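You operate a simulated robot arm through the tools that you are given. There is no shell and no other tool.

The job below is to be done with a simulated robot arm. You get a single attempt, and the scene is never put back.

## Task
Heat the sweetcorn on the small ring, then tip it into the serving dish.
Fine: heat till the cream pan steams; gas off before you lift it by its handle; its juice goes too; the dish stands on the cold large ring; the pan goes back on its ring.

The check looks at the end state, three seconds after you hand in, the way a careful person would. Anything else that was tipped, shoved, dropped, spilled or broken makes it a failure.

## Robot
A 6-joint arm with a two-finger parallel gripper, fixed in place. Base frame: the origin is on the floor under the middle of its stand, x ahead of it, y to its left, z up. Units: m, rad, N and s.
With the tool pointing down near the work surface it reaches from about 0.36 to 0.76 m from the base axis. Its first joint turns from -1.152 to 1.152 rad. Payload 2.45 kg.
The TCP is the grasp point between the finger pads, 0.024 m short of the fingertips. In the tool frame z runs along the fingers and y along their closing line. The gripper opens to 0.068 m. The fingers are 0.017 m wide and 0.01 m thick; the gripper's body (0.04 by 0.07 m) begins 0.041 m behind the TCP.
Orientation is that of the tool frame in the base frame, as a unit quaternion [w, x, y, z]. With the fingers straight down and closing along the base's y, the tool's x points along the base's -x, its y along +y and its z along -z.

## Interface
- The arm moves only by the tool arm_command. Its argument "rows" is a list that holds one entry, the list of rows, each a list of 7 numbers: the shift along the base's x, y, z in mm, then the turn, a rotation vector about the base's x, y, z in rad, then the gripper command, from -1 (fully open) to 1 (shut), values between in proportion. In form: [[[x, y, z, ax, ay, az, claw], ...]]. A call has 1 to 20 rows; each row is the pose to reach, as a shift and turn from the pose commanded when the call began. A row lasts 0.2 s, in which the tool goes at most 0.05 m and 0.15 rad; a call with a longer step from one row to the next is refused whole, and so is a gripper value outside its range. A pose out of reach is approached as far as the arm can. The call stops where the force on the tool passes 40 N (or 10 N more than at its start, if that is more) or the arm is blocked; 0.2 s more then pass. Each finger travels about 0.108 m/s and halts on what it meets, pressing with about 33 N; the grip force reading is that of the motor and also rises with nothing between the fingers. The clock runs only during rows and for 0.2 s after the last one: add rows that repeat a pose to give the fingers time. It gives the time, the measured TCP pose, the force on the tool (base axes), the opening and the grip force at its end, in the units of the frame above (readings bear some noise), with the torque about the TCP (base axes, N m) and any sound that the robot's microphone picked up, and new pictures: "views" is both (left out), scene, wrist or none.
- Cameras (640 x 400 px; columns grow to the right, rows downward): "scene" is fixed at [0.1829, 0.4354, 1.4689]; the picture's right is [-0.65, -0.76, 0.00], its down [-0.39, 0.34, -0.86] and it looks along [0.65, -0.56, -0.51] (base axes); focal length 214 px, centre (320, 200). "wrist" rides on the gripper at [0.084, 0.011, -0.075] in the tool frame; the picture's right is [-0.13, 0.99, 0.00], its down [-0.60, -0.08, -0.79] and it looks along [-0.79, -0.10, 0.61] (tool axes); focal length 251 px, centre (320, 200). There is no depth. A picture from a camera that has moved, and an enlarged one, comes with that camera's place and axes in the base frame and with its lens. The place of the scene camera against the robot may be out by one fixed shift of up to 0.018 m in any direction.
- close_up(camera, box): a new picture of the part [left, top, right, bottom] of that camera's present view, enlarged. It takes no simulated time.
- hand_in(): hands the job in; it is judged then, once.

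Places have to be worked out from the pictures, the camera data and where the tool is seen. Open the gripper and draw the arm clear of the work before you hand the job in, unless the task says otherwise.

The tools are called after "Call:" by a JSON object that holds its "method" and its "body". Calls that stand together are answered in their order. arm_command: Moves the arm, as the interface text tells. Its arguments: {"type":"object","properties":{"rows":{"type":"array"},"views":{"type":"string","enum":["both","scene","wrist","none"]}},"required":["rows"]} The other tools are called the same way: close_up (camera, box) takes an enlarged picture of a part of a camera's view; hand_in () hands the job in.

At the start:

```text
clock: 0.0
eef_pos: [0.435, -0.0033, 1.4139]
orientation: [0.0, 0.0, 1.0, 0.001]
wrist_force: [-0.8, -0.1, 0.4]
ft_torque: [0.03, 0.01, 0.02]
opening: 0.0682
finger_force: 0.0
```

scene: 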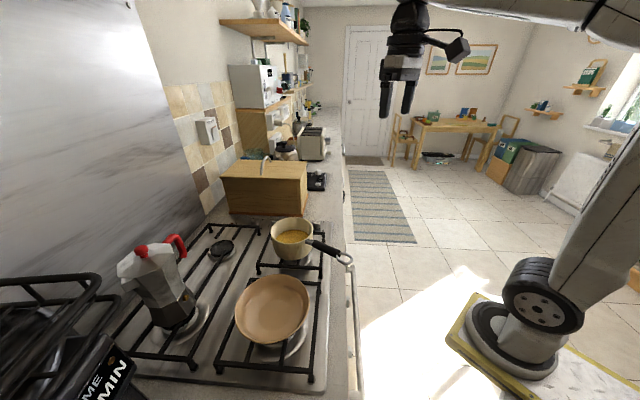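
wrist: 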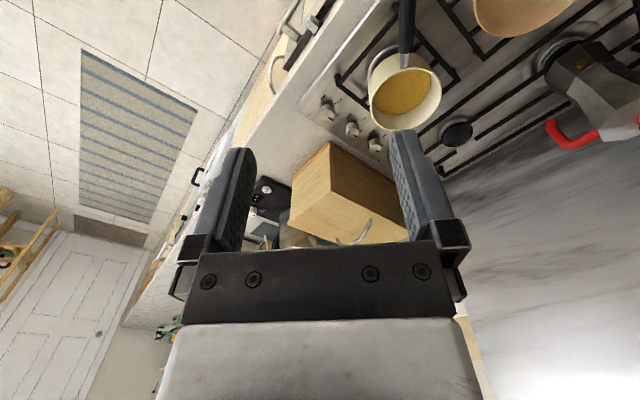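

I'll start by looking closely at the hob, the pan, the knobs and the dish before moving anything.

Call:
{"method": "close_up", "body": {"camera": "scene", "box": [200, 190, 370, 390]}}

Call:
{"method": "close_up", "body": {"camera": "wrist", "box": [260, 0, 500, 180]}}

Call:
{"method": "close_up", "body": {"camera": "scene", "box": [200, 60, 370, 220]}}

```text
2.00 times, centred on (285, 290) of scene
camera zoom: at [0.1829, 0.4354, 1.4689], right [-0.65, -0.76, 0.0], down [-0.39, 0.34, -0.86], along [0.65, -0.56, -0.51], focal length 429 px, centre (390, 20)
```

zoom: 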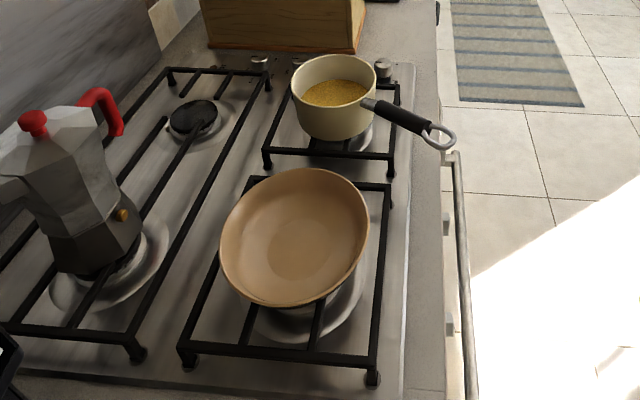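

```text
2.22 times, centred on (380, 90) of wrist
camera zoom: at [0.3505, 0.0075, 1.4878], right [0.13, 0.99, 0.0], down [0.6, -0.08, 0.79], along [0.79, -0.1, -0.61], focal length 559 px, centre (187, 444)
```

zoom: 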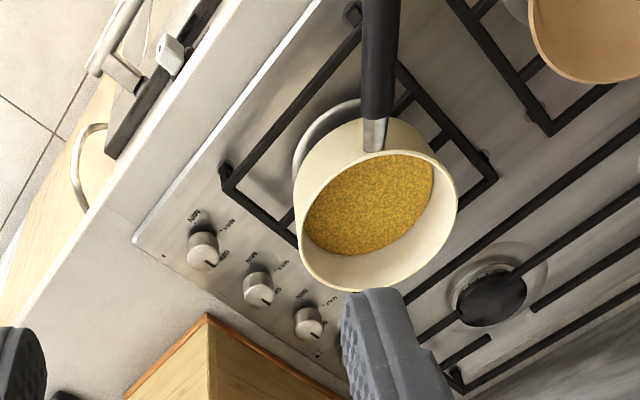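

```text
2.50 times, centred on (285, 140) of scene
camera zoom: at [0.1829, 0.4354, 1.4689], right [-0.65, -0.76, 0.0], down [-0.39, 0.34, -0.86], along [0.65, -0.56, -0.51], focal length 536 px, centre (408, 350)
```

zoom: 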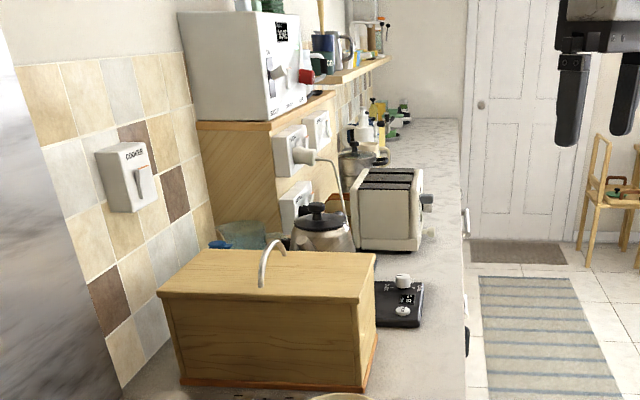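

The pan with the sweetcorn seems to sit at about (0.64, 0.145), rim near z 1.01, with its handle pointing roughly to -x. The knobs are at the far right end of the hob, the nearest at about (0.73, -0.02). I'll move the wrist camera down and towards the knobs to read them.

Call:
{"method": "arm_command", "body": {"rows": [[[10, -10, -45, 0, 0, 0, -1], [20, -20, -90, 0, 0, 0, -1], [35, -30, -130, 0, 0, 0, -1], [50, -40, -170, 0, 0, 0, -1], [65, -50, -200, 0, 0, 0, -1]]], "views": "both"}}

```text
clock: 1.2
eef_pos: [0.5022, -0.0536, 1.216]
orientation: [0.001, -0.001, 1.0, 0.0]
wrist_force: [0.3, -0.1, -0.3]
ft_torque: [-0.03, -0.01, -0.01]
opening: 0.0679
finger_force: 0.1
camera wrist: at [0.4157, -0.0421, 1.2903], right [0.13, 0.99, 0.0], down [0.6, -0.08, 0.79], along [0.79, -0.1, -0.61], focal length 251 px, centre (320, 200)
```

scene: 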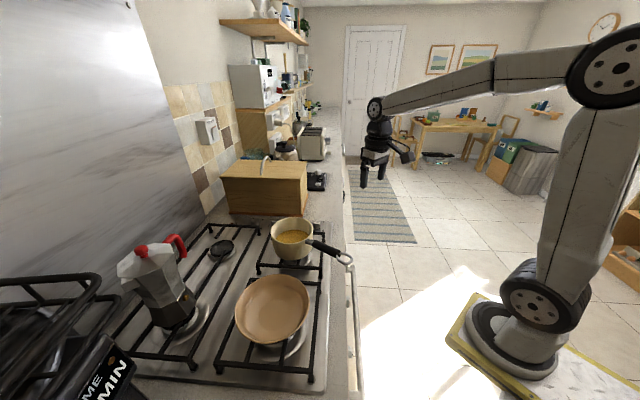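
wrist: 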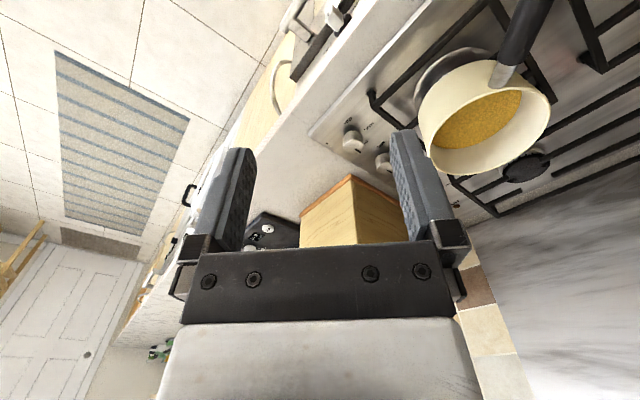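

Looking closer at the knobs and the pan from this view.

Call:
{"method": "close_up", "body": {"camera": "wrist", "box": [300, 80, 420, 180]}}

Call:
{"method": "close_up", "body": {"camera": "wrist", "box": [380, 0, 600, 200]}}

```text
4.00 times, centred on (360, 130) of wrist
camera zoom: at [0.4157, -0.0421, 1.2903], right [0.13, 0.99, 0.0], down [0.6, -0.08, 0.79], along [0.79, -0.1, -0.61], focal length 1006 px, centre (160, 480)
```

zoom: 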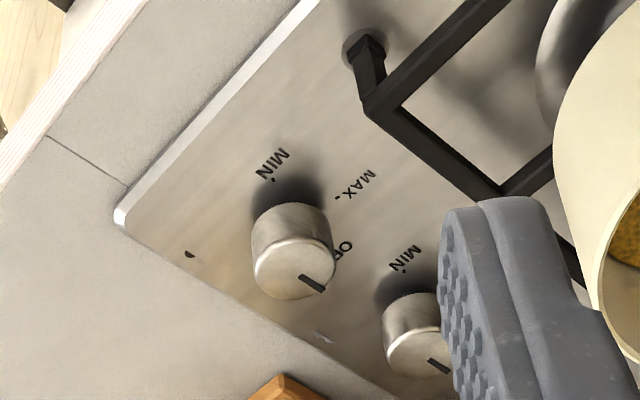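

```text
2.00 times, centred on (490, 100) of wrist
camera zoom: at [0.4157, -0.0421, 1.2903], right [0.13, 0.99, 0.0], down [0.6, -0.08, 0.79], along [0.79, -0.1, -0.61], focal length 503 px, centre (-20, 400)
```

zoom: 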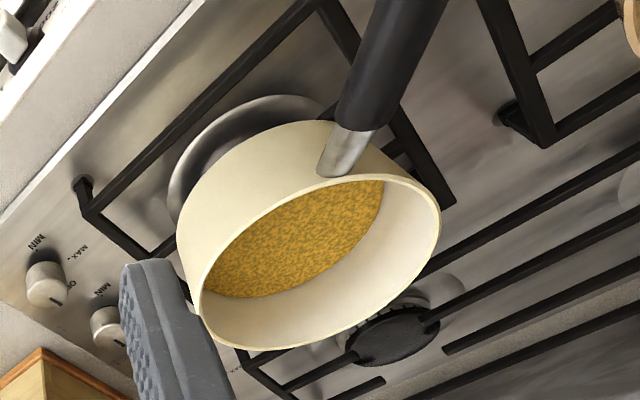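

Knob 1's pointer is at OFF, with MAX then MIN anticlockwise from it. There are small marks on the plate that may show which ring each knob serves, so I'll tilt the tool to look down on the knobs from nearer.

Call:
{"method": "arm_command", "body": {"rows": [[[30, 5, 0, 0, 0.11, 0, -1], [60, 12, 0, 0, 0.22, 0, -1], [90, 18, 0, 0, 0.34, 0, -1], [120, 23, -5, 0, 0.45, 0, -1]]], "views": "both"}}

```text
clock: 2.2
eef_pos: [0.6241, -0.031, 1.2077]
orientation: [-0.224, 0.0, 0.975, -0.001]
wrist_force: [-0.1, -0.5, -0.3]
ft_torque: [-0.02, 0.03, -0.02]
opening: 0.0678
finger_force: 0.1
camera wrist: at [0.5802, -0.0199, 1.3119], right [0.12, 0.99, -0.06], down [0.89, -0.08, 0.45], along [0.44, -0.1, -0.89], focal length 251 px, centre (320, 200)
```

scene: 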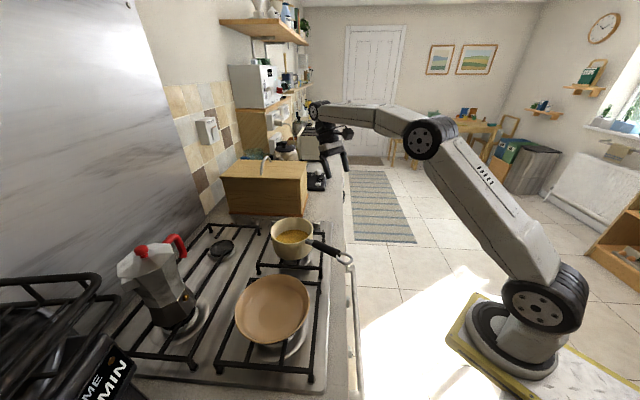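
wrist: 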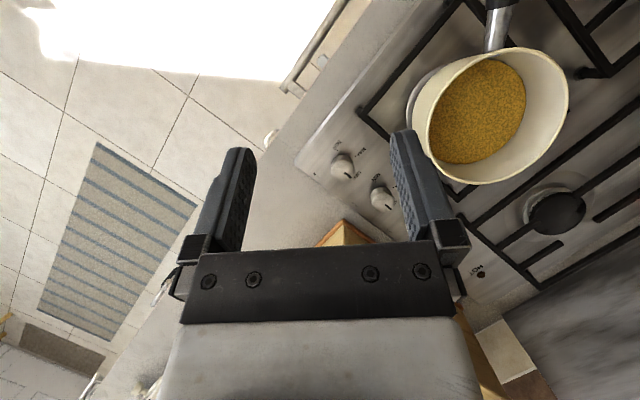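

Call:
{"method": "close_up", "body": {"camera": "wrist", "box": [290, 120, 410, 220]}}

Call:
{"method": "close_up", "body": {"camera": "wrist", "box": [440, 180, 600, 300]}}

Call:
{"method": "close_up", "body": {"camera": "wrist", "box": [340, 0, 640, 200]}}

```text
4.00 times, centred on (350, 170) of wrist
camera zoom: at [0.5802, -0.0199, 1.3119], right [0.12, 0.99, -0.06], down [0.89, -0.08, 0.45], along [0.44, -0.1, -0.89], focal length 1006 px, centre (200, 320)
```

zoom: 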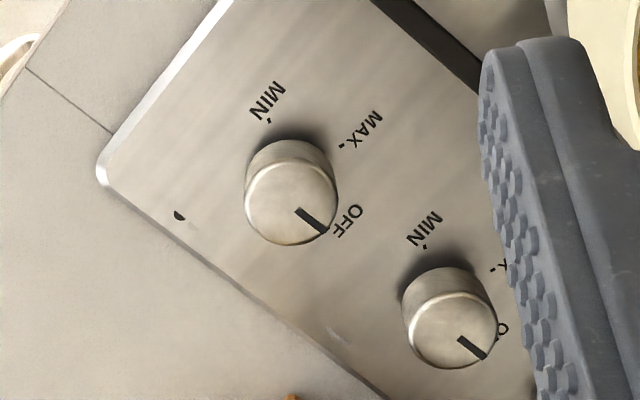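

```text
3.33 times, centred on (520, 240) of wrist
camera zoom: at [0.5802, -0.0199, 1.3119], right [0.12, 0.99, -0.06], down [0.89, -0.08, 0.45], along [0.44, -0.1, -0.89], focal length 838 px, centre (-347, 67)
```

zoom: 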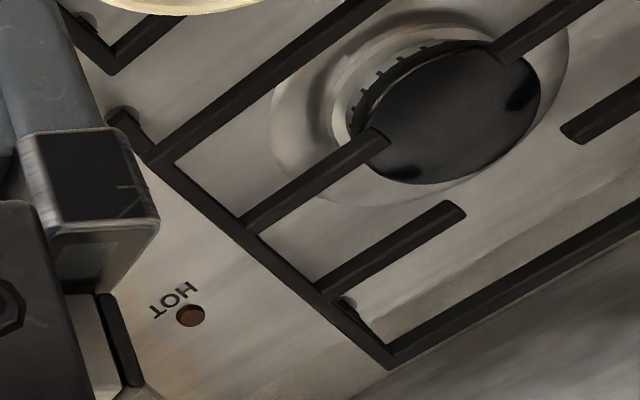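

```text
2.00 times, centred on (490, 100) of wrist
camera zoom: at [0.5802, -0.0199, 1.3119], right [0.12, 0.99, -0.06], down [0.89, -0.08, 0.45], along [0.44, -0.1, -0.89], focal length 503 px, centre (-20, 400)
```

zoom: 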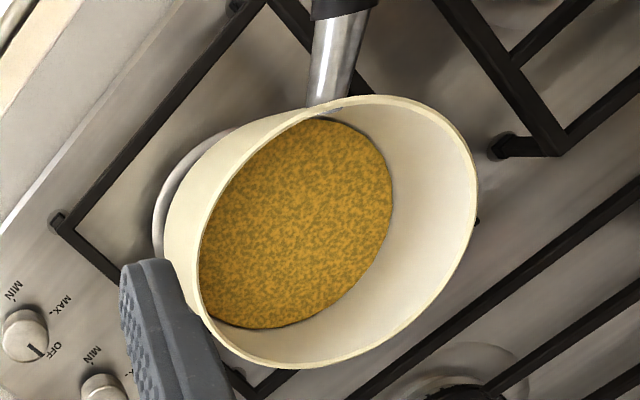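

Triangulating: knob 1 top at about (0.713, -0.021, 0.953), hob plate at z ≈ 0.918, pan rim centre about (0.64, 0.144, 1.03). I'll drop nearer to read the marks beside the knobs.

Call:
{"method": "arm_command", "body": {"rows": [[[10, -10, -45, 0, 0, 0, -1], [20, -20, -90, 0, 0, 0, -1], [20, -30, -130, 0, 0, 0, -1]]], "views": "wrist"}}

```text
clock: 3.0
eef_pos: [0.6396, -0.0596, 1.0759]
orientation: [-0.222, 0.0, 0.975, 0.001]
wrist_force: [0.0, 0.3, 0.1]
ft_torque: [0.02, -0.01, 0.0]
opening: 0.0682
finger_force: 0.1
camera wrist: at [0.5951, -0.0494, 1.1788], right [0.12, 0.99, -0.06], down [0.89, -0.08, 0.45], along [0.44, -0.1, -0.89], focal length 251 px, centre (320, 200)
```

wrist: 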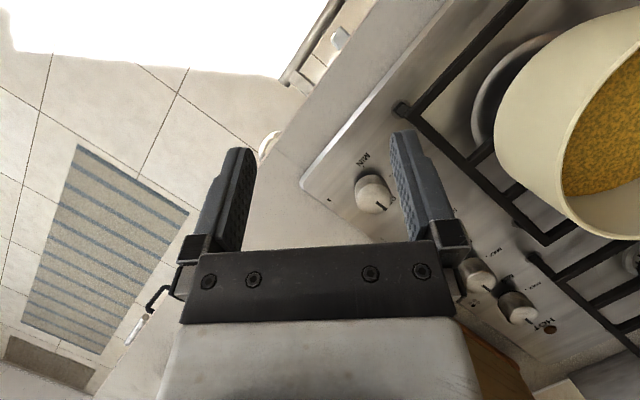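

Call:
{"method": "close_up", "body": {"camera": "wrist", "box": [300, 130, 420, 230]}}

Call:
{"method": "close_up", "body": {"camera": "wrist", "box": [440, 210, 580, 340]}}

```text
4.00 times, centred on (360, 180) of wrist
camera zoom: at [0.5951, -0.0494, 1.1788], right [0.12, 0.99, -0.06], down [0.89, -0.08, 0.45], along [0.44, -0.1, -0.89], focal length 1006 px, centre (160, 280)
```

zoom: 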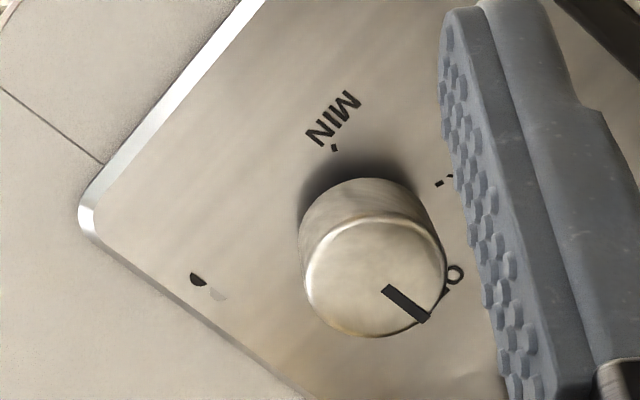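

```text
3.08 times, centred on (510, 275) of wrist
camera zoom: at [0.5951, -0.0494, 1.1788], right [0.12, 0.99, -0.06], down [0.89, -0.08, 0.45], along [0.44, -0.1, -0.89], focal length 774 px, centre (-265, -31)
```

zoom: 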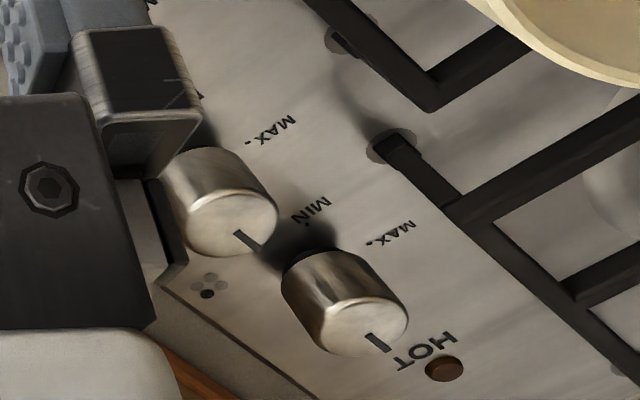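

There are four knobs, each with a small four-dot ring diagram (knob 1's is partly worn). I'll shut the fingers so they block less of the view and shift forward to read the diagrams at knobs 2–4.

Call:
{"method": "arm_command", "body": {"rows": [[[25, 0, 10, 0, 0, 0, 0], [45, 0, 20, 0, 0, 0, 1], [45, 0, 20, 0, 0, 0, 1]]], "views": "wrist"}}

```text
clock: 3.8
eef_pos: [0.6831, -0.0598, 1.097]
orientation: [-0.224, -0.001, 0.975, 0.0]
wrist_force: [-0.3, 0.4, 0.1]
ft_torque: [0.01, 0.01, 0.02]
opening: 0.0
finger_force: 24.1
camera wrist: at [0.6398, -0.0491, 1.2005], right [0.12, 0.99, -0.06], down [0.89, -0.08, 0.45], along [0.44, -0.1, -0.89], focal length 251 px, centre (320, 200)
```

wrist: 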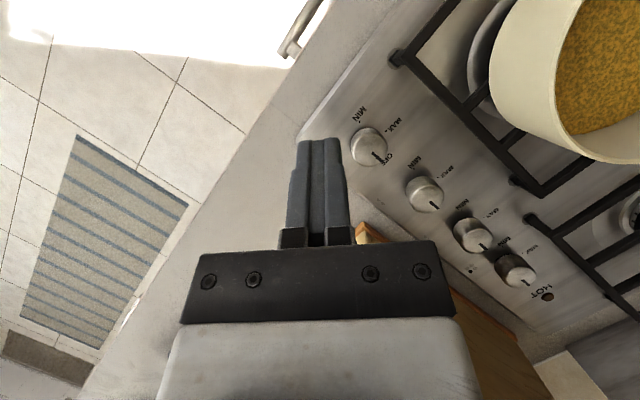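

Call:
{"method": "close_up", "body": {"camera": "wrist", "box": [330, 120, 450, 220]}}

Call:
{"method": "close_up", "body": {"camera": "wrist", "box": [430, 180, 560, 300]}}

Call:
{"method": "close_up", "body": {"camera": "wrist", "box": [455, 255, 495, 280]}}

Call:
{"method": "close_up", "body": {"camera": "wrist", "box": [340, 180, 420, 240]}}

```text
4.00 times, centred on (390, 170) of wrist
camera zoom: at [0.6398, -0.0491, 1.2005], right [0.12, 0.99, -0.06], down [0.89, -0.08, 0.45], along [0.44, -0.1, -0.89], focal length 1006 px, centre (40, 320)
```

zoom: 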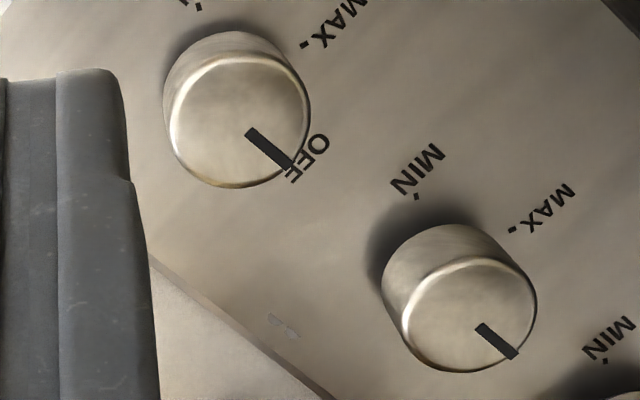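

```text
3.33 times, centred on (495, 240) of wrist
camera zoom: at [0.6398, -0.0491, 1.2005], right [0.12, 0.99, -0.06], down [0.89, -0.08, 0.45], along [0.44, -0.1, -0.89], focal length 838 px, centre (-263, 67)
```

zoom: 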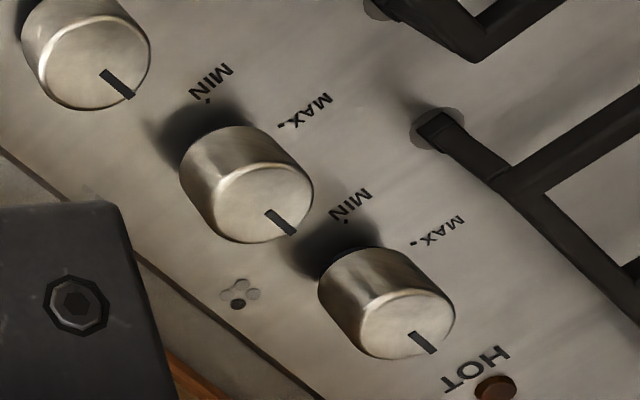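

```text
16.00 times, centred on (475, 268) of wrist
camera zoom: at [0.6398, -0.0491, 1.2005], right [0.12, 0.99, -0.06], down [0.89, -0.08, 0.45], along [0.44, -0.1, -0.89], focal length 4023 px, centre (-2160, -880)
```

zoom: 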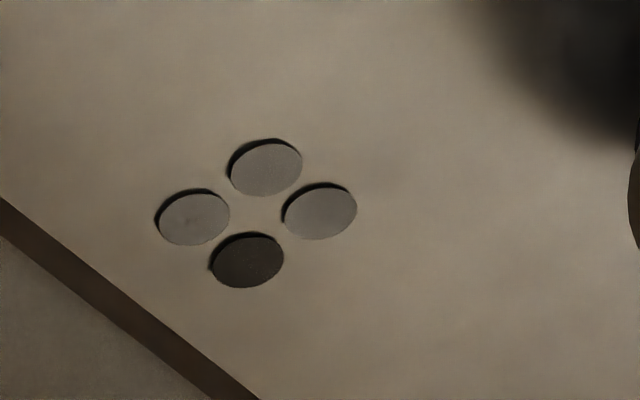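

```text
6.67 times, centred on (380, 210) of wrist
camera zoom: at [0.6398, -0.0491, 1.2005], right [0.12, 0.99, -0.06], down [0.89, -0.08, 0.45], along [0.44, -0.1, -0.89], focal length 1676 px, centre (-80, 133)
```

zoom: 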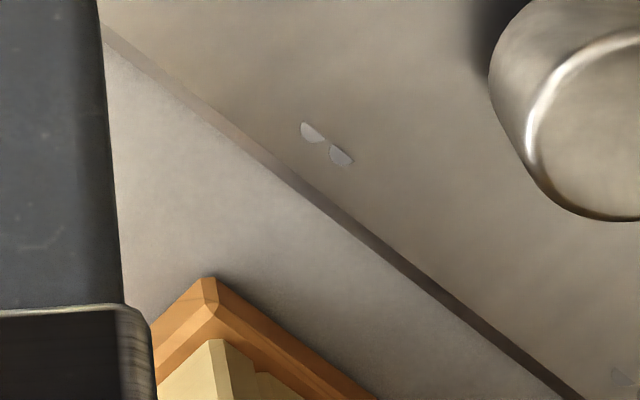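

The plate diagrams let me sort the knobs: knob 4 is the back-right ring, and knob 1's surviving dark dot is front in the right column, so it's the front-right ring under the pan. That ring's bowl is also clearly the smallest. Knob 1's pointer is at OFF, pointing to the wall, with MAX about 75° anticlockwise. Next I'll straighten the tool above knob 1 with the fingers open.

Call:
{"method": "arm_command", "body": {"rows": [[[10, 13, 0, 0, -0.15, 0, -1], [20, 26, 0, 0, -0.3, 0, -1], [28, 39, 0, 0, -0.45, 0, -1], [28, 39, -40, 0, -0.45, 0, -1], [28, 39, -70, 0, -0.45, 0, -1]]], "views": "both"}}

```text
clock: 5.0
eef_pos: [0.7145, -0.0199, 1.0295]
orientation: [0.0, 0.0, 1.0, 0.0]
wrist_force: [-0.4, -0.3, 0.3]
ft_torque: [-0.01, -0.01, -0.01]
opening: 0.068
finger_force: 0.1
camera wrist: at [0.6286, -0.0099, 1.1032], right [0.13, 0.99, 0.0], down [0.6, -0.08, 0.79], along [0.79, -0.1, -0.61], focal length 251 px, centre (320, 200)
```

scene: 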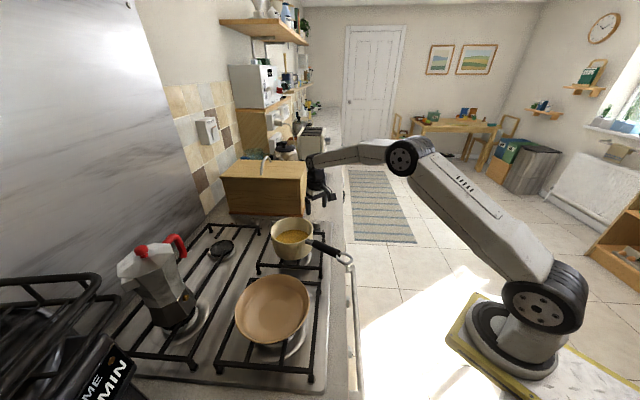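
wrist: 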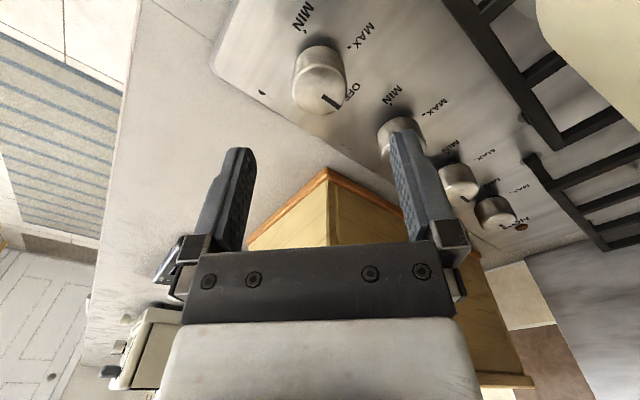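

Knob 1 re-triangulates at (0.7136, -0.019), straight under the TCP. I'll lower until the fingertips are just above the plate, then close on the knob.

Call:
{"method": "arm_command", "body": {"rows": [[[0, 0, -35, 0, 0, 0, -1], [0, 0, -60, 0, 0, 0, -1], [0, 0, -76, 0, 0, 0, -1], [0, 0, -76, 0, 0, 0, -1]]], "views": "wrist"}}

```text
clock: 6.0
eef_pos: [0.7136, -0.0226, 0.9527]
orientation: [0.002, 0.0, 1.0, 0.0]
wrist_force: [-0.2, 0.1, 0.2]
ft_torque: [0.03, 0.01, -0.03]
opening: 0.0679
finger_force: 0.0
camera wrist: at [0.629, -0.0107, 1.0276], right [0.13, 0.99, 0.0], down [0.6, -0.08, 0.79], along [0.79, -0.1, -0.61], focal length 251 px, centre (320, 200)
```

wrist: 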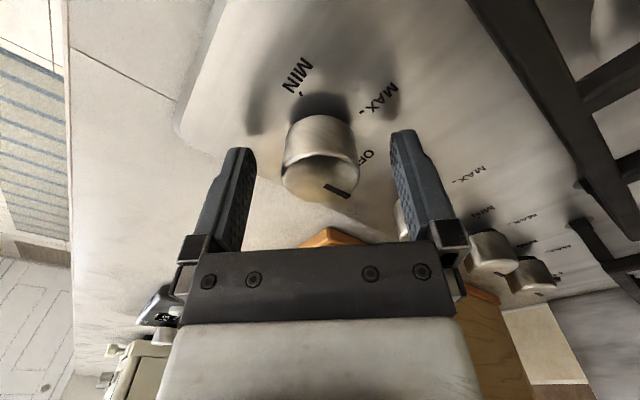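

The knob sits between the pads. I'll close on it and check the opening.

Call:
{"method": "arm_command", "body": {"rows": [[[0, 0, 0, 0, 0, 0, 1], [0, 0, 0, 0, 0, 0, 1], [0, 0, 0, 0, 0, 0, 1]]], "views": "wrist"}}

```text
clock: 6.8
eef_pos: [0.7135, -0.0213, 0.9546]
orientation: [0.001, 0.0, 1.0, 0.0]
wrist_force: [0.7, 0.2, -0.7]
ft_torque: [0.53, -0.09, -0.03]
opening: 0.035
finger_force: 45.4
camera wrist: at [0.6289, -0.0105, 1.0278], right [0.13, 0.99, 0.0], down [0.6, -0.08, 0.79], along [0.79, -0.1, -0.61], focal length 251 px, centre (320, 200)
```

wrist: 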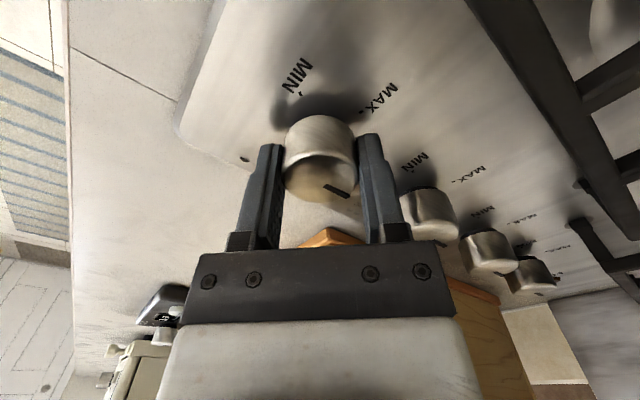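

The grip is on the 35 mm knob. I'll try a gentle anticlockwise turn and watch the torque and pointer.

Call:
{"method": "arm_command", "body": {"rows": [[[0, 0, 0, 0, 0, 0.1, 1], [0, 0, 0, 0, 0, 0.2, 1], [0, 0, 0, 0, 0, 0.3, 1]]], "views": "wrist"}}

```text
clock: 7.6
eef_pos: [0.7138, -0.0214, 0.9518]
orientation: [0.0, -0.15, 0.989, 0.0]
wrist_force: [1.0, -0.6, -0.1]
ft_torque: [-0.11, 0.1, -0.48]
opening: 0.0348
finger_force: 44.9
camera wrist: at [0.6292, -0.0359, 1.0271], right [-0.17, 0.99, 0.0], down [0.6, 0.11, 0.79], along [0.78, 0.14, -0.61], focal length 251 px, centre (320, 200)
```

wrist: 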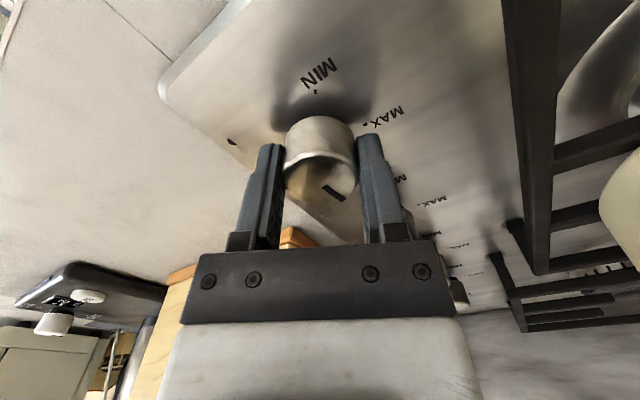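

The pointer moves with the fingers, so the knob turns without needing a push. I'll carry on turning it towards MAX.

Call:
{"method": "arm_command", "body": {"rows": [[[0, 0, 0, 0, 0, 0.12, 1], [0, 0, 0, 0, 0, 0.25, 1], [0, 0, 0, 0, 0, 0.38, 1], [0, 0, 0, 0, 0, 0.5, 1], [0, 0, 0, 0, 0, 0.62, 1], [0, 0, 0, 0, 0, 0.75, 1], [0, 0, 0, 0, 0, 0.75, 1]]], "views": "both"}}

```text
clock: 9.2
eef_pos: [0.7138, -0.0214, 0.9518]
orientation: [0.001, -0.502, 0.865, -0.001]
wrist_force: [8.1, -7.6, 0.0]
ft_torque: [-0.12, -0.03, -0.22]
opening: 0.035
finger_force: 45.1
camera wrist: at [0.6615, -0.0894, 1.0269], right [-0.8, 0.6, 0.0], down [0.36, 0.49, 0.79], along [0.48, 0.63, -0.61], focal length 251 px, centre (320, 200)
```

scene: 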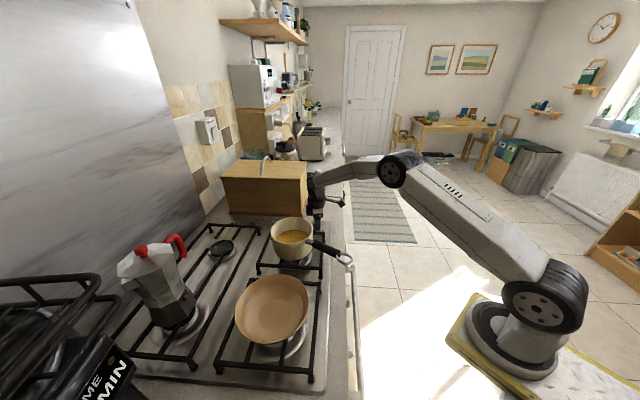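
wrist: 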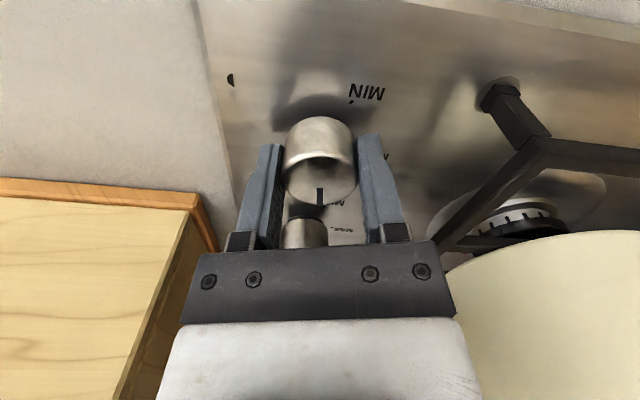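

The pointer still points to the wall (OFF): the fingers slipped round it, so the knob is probably locked until pushed in. I'll check the close-up first.

Call:
{"method": "close_up", "body": {"camera": "wrist", "box": [260, 60, 400, 240]}}

```text
2.22 times, centred on (330, 150) of wrist
camera zoom: at [0.6615, -0.0894, 1.0269], right [-0.8, 0.6, 0.0], down [0.36, 0.49, 0.79], along [0.48, 0.63, -0.61], focal length 559 px, centre (298, 311)
```

zoom: 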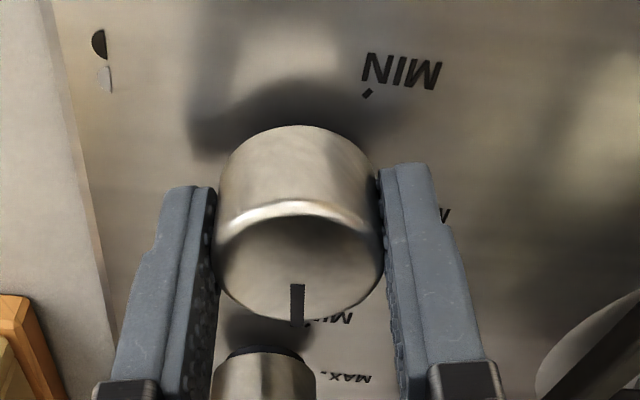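

OFF still, so it needs pushing in while turning. I'll open, turn the wrist back, take a slightly higher grip to leave room for a push, and close again.

Call:
{"method": "arm_command", "body": {"rows": [[[0, 0, 0, 0, 0, 0, -1], [0, 0, 0, 0, 0, 0, -1], [0, 0, 6, 0, 0, -0.14, -1], [0, 0, 6, 0, 0, -0.28, -1], [0, 0, 6, 0, 0, -0.42, -1], [0, 0, 6, 0, 0, -0.56, -1], [0, 0, 6, 0, 0, -0.7, -1], [0, 0, 6, 0, 0, -0.84, -1], [0, 0, 6, 0, 0, -0.98, -1], [0, 0, 6, 0, 0, -1.12, -1], [0, 0, 6, 0, 0, -1.25, -1], [0, 0, 6, 0, 0, -1.25, 1], [0, 0, 6, 0, 0, -1.25, 1], [0, 0, 6, 0, 0, -1.25, 1]]], "views": "wrist"}}

```text
clock: 12.2
eef_pos: [0.7145, -0.0215, 0.958]
orientation: [0.0, 0.101, 0.995, 0.0]
wrist_force: [0.1, 2.1, -0.8]
ft_torque: [0.48, -0.2, 0.0]
opening: 0.0345
finger_force: 45.2
camera wrist: at [0.6324, 0.0061, 1.033], right [0.32, 0.95, 0.0], down [0.58, -0.2, 0.79], along [0.75, -0.26, -0.61], focal length 251 px, centre (320, 200)
```

wrist: 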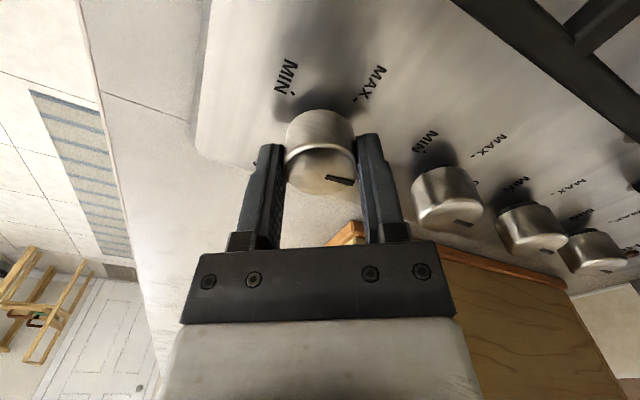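

Gripped again, pointer still at OFF. Now I'll push down a few millimetres and see the force.

Call:
{"method": "arm_command", "body": {"rows": [[[0, 0, -2, 0, 0, 0, 1], [0, 0, -4, 0, 0, 0, 1], [0, 0, -6, 0, 0, 0, 1], [0, 0, -6, 0, 0, 0, 1]]], "views": "wrist"}}

```text
clock: 13.2
eef_pos: [0.7144, -0.0219, 0.9556]
orientation: [0.002, 0.099, 0.995, -0.001]
wrist_force: [-7.6, 3.9, 19.9]
ft_torque: [0.91, 0.53, 0.01]
opening: 0.0345
finger_force: 45.4
camera wrist: at [0.6321, 0.0061, 1.029], right [0.32, 0.95, 0.0], down [0.57, -0.2, 0.8], along [0.75, -0.26, -0.61], focal length 251 px, centre (320, 200)
```

wrist: 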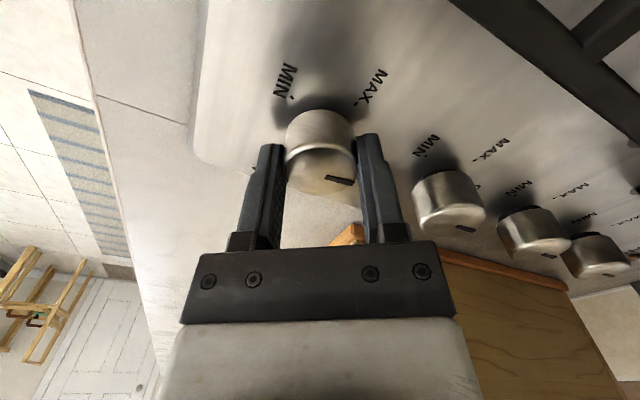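

The knob went in about 4 mm with ~20 N on it. I'll now turn anticlockwise while keeping it pressed.

Call:
{"method": "arm_command", "body": {"rows": [[[0, 0, 0, 0, 0, 0.1, 1], [0, 0, 0, 0, 0, 0.2, 1], [0, 0, 0, 0, 0, 0.3, 1], [0, 0, 0, 0, 0, 0.4, 1], [0, 0, 0, 0, 0, 0.5, 1], [0, 0, 0, 0, 0, 0.6, 1]]], "views": "wrist"}}

```text
clock: 14.6
eef_pos: [0.7141, -0.0211, 0.9552]
orientation: [0.002, -0.2, 0.98, -0.001]
wrist_force: [-8.6, 4.3, 28.0]
ft_torque: [0.22, 0.47, 0.0]
opening: 0.0347
finger_force: 44.7
camera wrist: at [0.6307, -0.0444, 1.0287], right [-0.27, 0.96, 0.0], down [0.58, 0.16, 0.8], along [0.77, 0.21, -0.61], focal length 251 px, centre (320, 200)
```

wrist: 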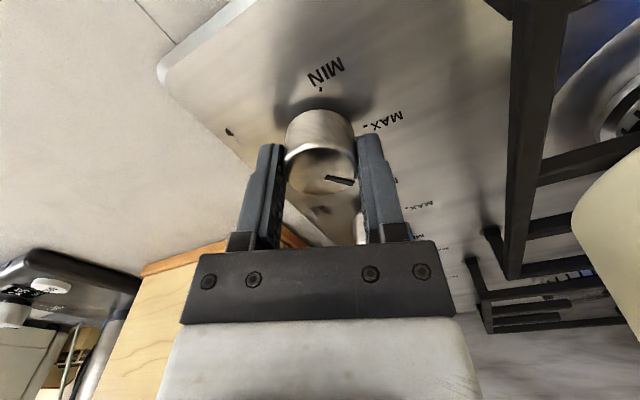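

The knob is turning with the gripper now, and there's a bluish glow by the ring. Continuing to MAX.

Call:
{"method": "arm_command", "body": {"rows": [[[0, 0, 1, 0, 0, 0.1, 1], [0, 0, 1, 0, 0, 0.2, 1], [0, 0, 1, 0, 0, 0.3, 1], [0, 0, 1, 0, 0, 0.4, 1], [0, 0, 1, 0, 0, 0.5, 1], [0, 0, 1, 0, 0, 0.6, 1], [0, 0, 1, 0, 0, 0.7, 1]]], "views": "both"}}

```text
clock: 16.2
eef_pos: [0.7116, -0.0217, 0.9548]
orientation: [0.001, -0.524, 0.852, -0.002]
wrist_force: [-1.3, 0.5, 19.9]
ft_torque: [0.56, -0.06, 0.03]
opening: 0.0347
finger_force: 45.3
camera wrist: at [0.665, -0.092, 1.029], right [-0.83, 0.56, 0.0], down [0.34, 0.5, 0.79], along [0.45, 0.66, -0.61], focal length 251 px, centre (320, 200)
```

scene: 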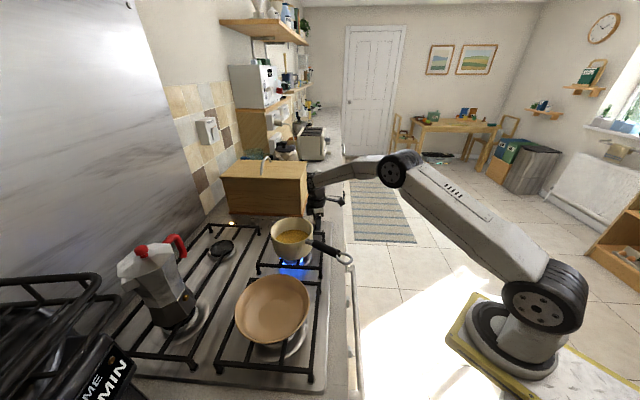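
wrist: 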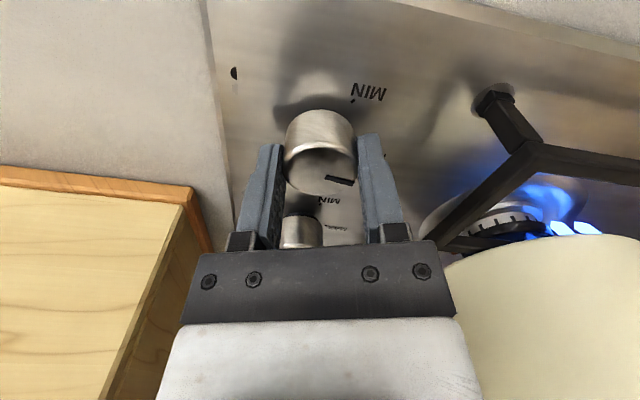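

The small ring under the cream pan is lit and the HOT lamp is on. I'll hold the push briefly, ease it off while keeping hold of the knob, and watch the flame.

Call:
{"method": "arm_command", "body": {"rows": [[[0, 0, 0, 0, 0, 0, 1], [0, 0, 0, 0, 0, 0, 1], [0, 0, 0, 0, 0, 0, 1], [0, 0, 0, 0, 0, 0, 1], [0, 0, 0, 0, 0, 0, 1], [0, 0, 2, 0, 0, 0, 1], [0, 0, 4, 0, 0, 0, 1], [0, 0, 5, 0, 0, 0, 1], [0, 0, 5, 0, 0, 0, 1]]], "views": "both"}}

Call:
{"method": "close_up", "body": {"camera": "scene", "box": [220, 200, 360, 300]}}

```text
clock: 18.2
eef_pos: [0.714, -0.0214, 0.9579]
orientation: [0.0, -0.523, 0.852, 0.0]
wrist_force: [6.3, -2.5, 1.0]
ft_torque: [0.04, -0.12, 0.01]
opening: 0.0343
finger_force: 45.5
camera wrist: at [0.6651, -0.0919, 1.0327], right [-0.83, 0.56, 0.0], down [0.34, 0.5, 0.79], along [0.45, 0.65, -0.61], focal length 251 px, centre (320, 200)
```

scene: 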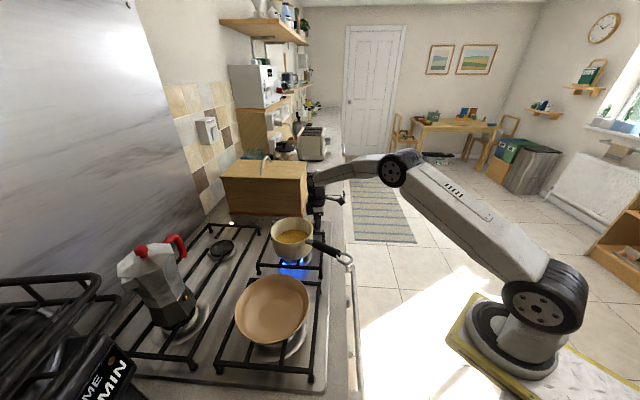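
wrist: 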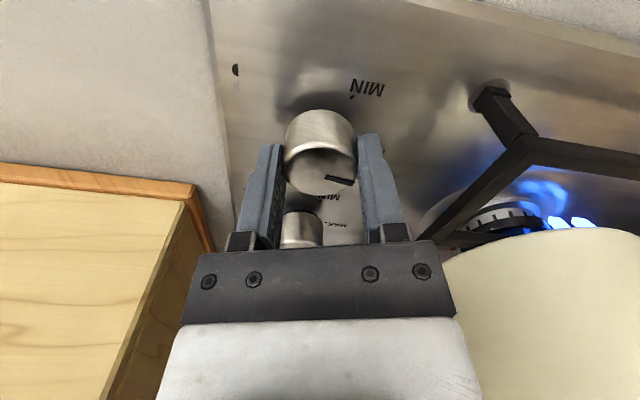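

```text
4.00 times, centred on (290, 250) of scene
camera zoom: at [0.1831, 0.4353, 1.4689], right [-0.65, -0.76, 0.0], down [-0.39, 0.34, -0.86], along [0.65, -0.56, -0.51], focal length 858 px, centre (440, 0)
```

zoom: 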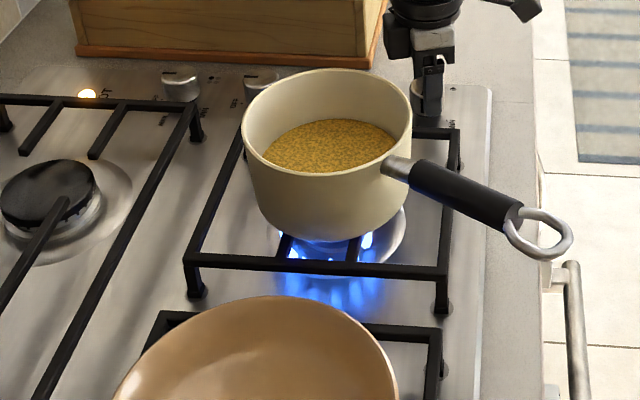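

The flame stays lit with the push released. I'll wait holding the knob and watch for steam.

Call:
{"method": "arm_command", "body": {"rows": [[[0, 0, 0, 0, 0, 0, 1], [0, 0, 0, 0, 0, 0, 1], [0, 0, 0, 0, 0, 0, 1], [0, 0, 0, 0, 0, 0, 1], [0, 0, 0, 0, 0, 0, 1], [0, 0, 0, 0, 0, 0, 1], [0, 0, 0, 0, 0, 0, 1], [0, 0, 0, 0, 0, 0, 1], [0, 0, 0, 0, 0, 0, 1], [0, 0, 0, 0, 0, 0, 1], [0, 0, 0, 0, 0, 0, 1], [0, 0, 0, 0, 0, 0, 1], [0, 0, 0, 0, 0, 0, 1], [0, 0, 0, 0, 0, 0, 1], [0, 0, 0, 0, 0, 0, 1], [0, 0, 0, 0, 0, 0, 1], [0, 0, 0, 0, 0, 0, 1], [0, 0, 0, 0, 0, 0, 1], [0, 0, 0, 0, 0, 0, 1], [0, 0, 0, 0, 0, 0, 1]]], "views": "scene"}}

Call:
{"method": "close_up", "body": {"camera": "scene", "box": [220, 180, 360, 280]}}

```text
clock: 22.4
eef_pos: [0.7135, -0.0216, 0.9587]
orientation: [0.001, -0.524, 0.852, 0.0]
wrist_force: [-2.6, -2.4, -2.9]
ft_torque: [-0.07, 0.12, 0.01]
opening: 0.0347
finger_force: 45.0
```

scene: 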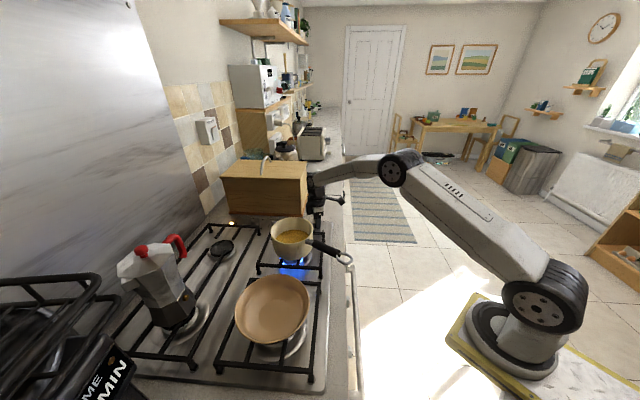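

```text
4.00 times, centred on (290, 230) of scene
camera zoom: at [0.1829, 0.4353, 1.4689], right [-0.65, -0.76, 0.0], down [-0.39, 0.34, -0.86], along [0.65, -0.56, -0.51], focal length 858 px, centre (440, 80)
```

zoom: 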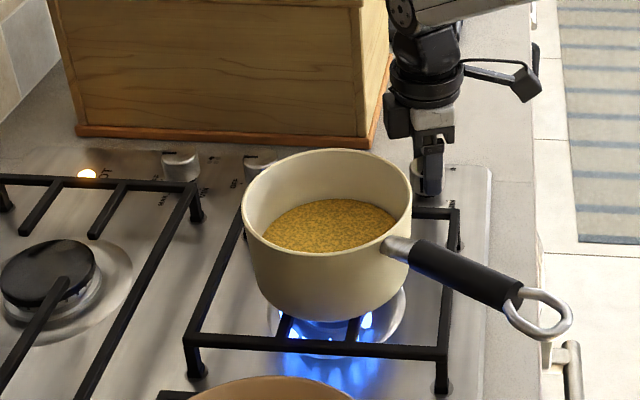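

No steam yet. Waiting on.

Call:
{"method": "arm_command", "body": {"rows": [[[0, 0, 0, 0, 0, 0, 1], [0, 0, 0, 0, 0, 0, 1], [0, 0, 0, 0, 0, 0, 1], [0, 0, 0, 0, 0, 0, 1], [0, 0, 0, 0, 0, 0, 1], [0, 0, 0, 0, 0, 0, 1], [0, 0, 0, 0, 0, 0, 1], [0, 0, 0, 0, 0, 0, 1], [0, 0, 0, 0, 0, 0, 1], [0, 0, 0, 0, 0, 0, 1], [0, 0, 0, 0, 0, 0, 1], [0, 0, 0, 0, 0, 0, 1], [0, 0, 0, 0, 0, 0, 1], [0, 0, 0, 0, 0, 0, 1], [0, 0, 0, 0, 0, 0, 1], [0, 0, 0, 0, 0, 0, 1], [0, 0, 0, 0, 0, 0, 1], [0, 0, 0, 0, 0, 0, 1], [0, 0, 0, 0, 0, 0, 1], [0, 0, 0, 0, 0, 0, 1]]], "views": "none"}}

Call:
{"method": "close_up", "body": {"camera": "scene", "box": [220, 180, 360, 280]}}

```text
clock: 26.6
eef_pos: [0.7146, -0.0225, 0.9584]
orientation: [0.0, -0.523, 0.852, 0.0]
wrist_force: [-5.4, -1.8, -3.9]
ft_torque: [-0.01, 0.05, 0.01]
opening: 0.0348
finger_force: 44.9
```

```text
4.00 times, centred on (290, 230) of scene
camera zoom: at [0.1829, 0.4353, 1.4689], right [-0.65, -0.76, 0.0], down [-0.39, 0.34, -0.86], along [0.65, -0.56, -0.51], focal length 858 px, centre (440, 80)
```

zoom: 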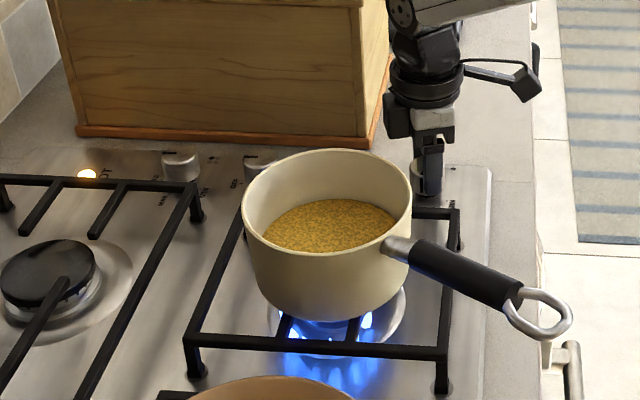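

Still no steam at 26 s. Waiting another 4 s.

Call:
{"method": "arm_command", "body": {"rows": [[[0, 0, 0, 0, 0, 0, 1], [0, 0, 0, 0, 0, 0, 1], [0, 0, 0, 0, 0, 0, 1], [0, 0, 0, 0, 0, 0, 1], [0, 0, 0, 0, 0, 0, 1], [0, 0, 0, 0, 0, 0, 1], [0, 0, 0, 0, 0, 0, 1], [0, 0, 0, 0, 0, 0, 1], [0, 0, 0, 0, 0, 0, 1], [0, 0, 0, 0, 0, 0, 1], [0, 0, 0, 0, 0, 0, 1], [0, 0, 0, 0, 0, 0, 1], [0, 0, 0, 0, 0, 0, 1], [0, 0, 0, 0, 0, 0, 1], [0, 0, 0, 0, 0, 0, 1], [0, 0, 0, 0, 0, 0, 1], [0, 0, 0, 0, 0, 0, 1], [0, 0, 0, 0, 0, 0, 1], [0, 0, 0, 0, 0, 0, 1], [0, 0, 0, 0, 0, 0, 1]]], "views": "none"}}

Call:
{"method": "close_up", "body": {"camera": "scene", "box": [220, 180, 360, 280]}}

```text
clock: 30.8
eef_pos: [0.7145, -0.0198, 0.9592]
orientation: [0.001, -0.523, 0.852, -0.001]
wrist_force: [-4.3, 0.0, -2.9]
ft_torque: [0.01, 0.08, 0.0]
opening: 0.0346
finger_force: 44.4
```

```text
4.00 times, centred on (290, 230) of scene
camera zoom: at [0.1829, 0.4354, 1.4689], right [-0.65, -0.76, 0.0], down [-0.39, 0.34, -0.86], along [0.65, -0.56, -0.51], focal length 858 px, centre (440, 80)
```

zoom: 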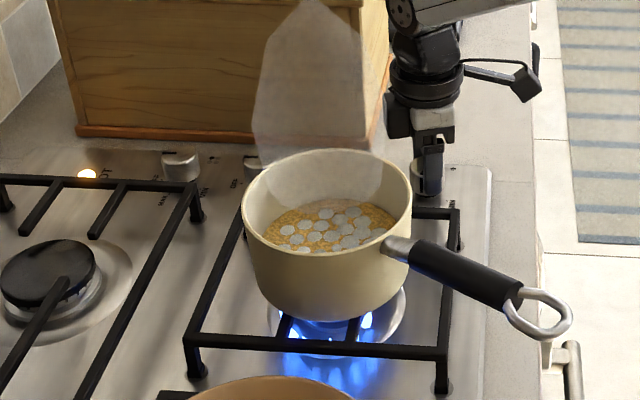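

Steam is rising and it's bubbling. Turning the gas off now: clockwise back through the same angle.

Call:
{"method": "arm_command", "body": {"rows": [[[0, 0, 0, 0, 0, -0.14, 1], [0, 0, 0, 0, 0, -0.28, 1], [0, 0, 0, 0, 0, -0.42, 1], [0, 0, 0, 0, 0, -0.56, 1], [0, 0, 0, 0, 0, -0.7, 1], [0, 0, 0, 0, 0, -0.84, 1], [0, 0, 0, 0, 0, -0.98, 1], [0, 0, 0, 0, 0, -1.12, 1], [0, 0, 0, 0, 0, -1.26, 1], [0, 0, 0, 0, 0, -1.34, 1]]], "views": "both"}}

Call:
{"method": "close_up", "body": {"camera": "scene", "box": [220, 180, 360, 280]}}

Call:
{"method": "close_up", "body": {"camera": "wrist", "box": [260, 60, 400, 240]}}

```text
clock: 33.0
eef_pos: [0.7126, -0.0213, 0.9592]
orientation: [0.001, 0.122, 0.993, 0.0]
wrist_force: [-5.2, -3.2, -1.0]
ft_torque: [-0.2, -0.96, 0.09]
opening: 0.0348
finger_force: 44.2
camera wrist: at [0.6337, 0.0095, 1.033], right [0.36, 0.93, 0.0], down [0.57, -0.22, 0.79], along [0.74, -0.29, -0.61], focal length 251 px, centre (320, 200)
```

scene: 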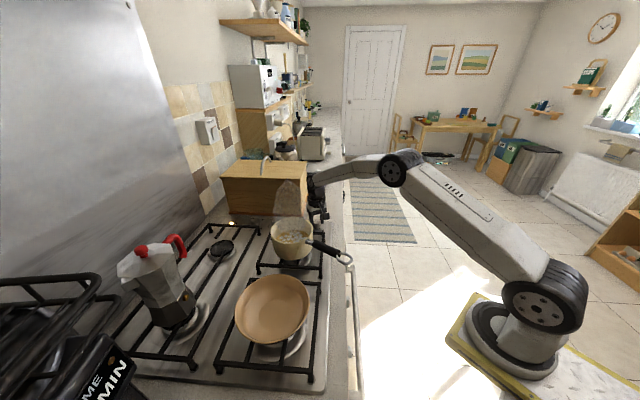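
wrist: 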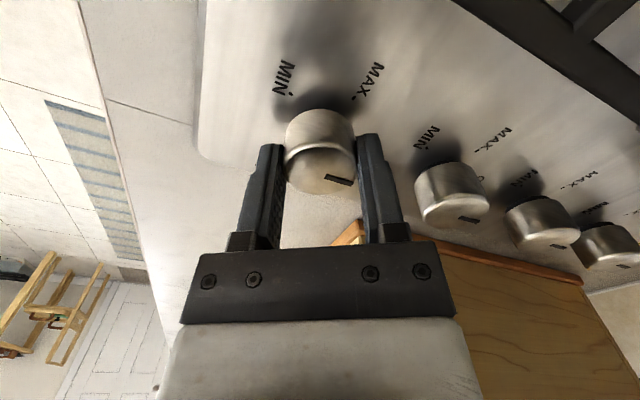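

```text
4.00 times, centred on (290, 230) of scene
camera zoom: at [0.1828, 0.4353, 1.469], right [-0.65, -0.76, 0.0], down [-0.39, 0.34, -0.86], along [0.65, -0.56, -0.51], focal length 858 px, centre (440, 80)
```

zoom: 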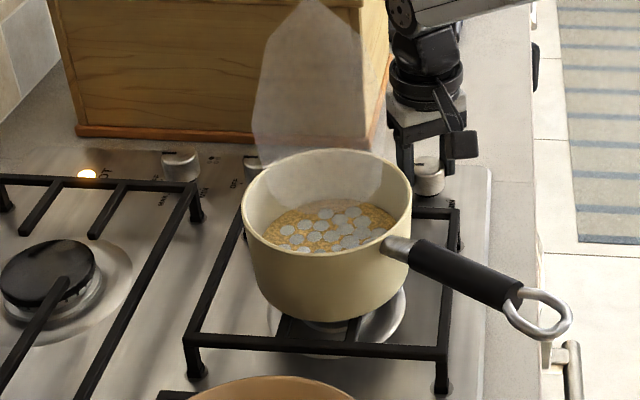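

```text
2.22 times, centred on (330, 150) of wrist
camera zoom: at [0.6337, 0.0095, 1.033], right [0.36, 0.93, 0.0], down [0.57, -0.22, 0.79], along [0.74, -0.29, -0.61], focal length 559 px, centre (298, 311)
```

zoom: 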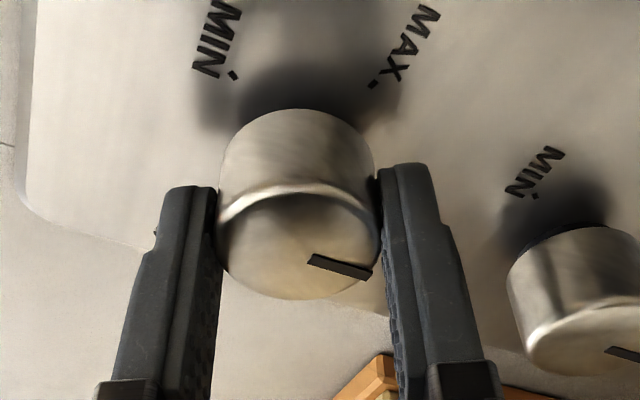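

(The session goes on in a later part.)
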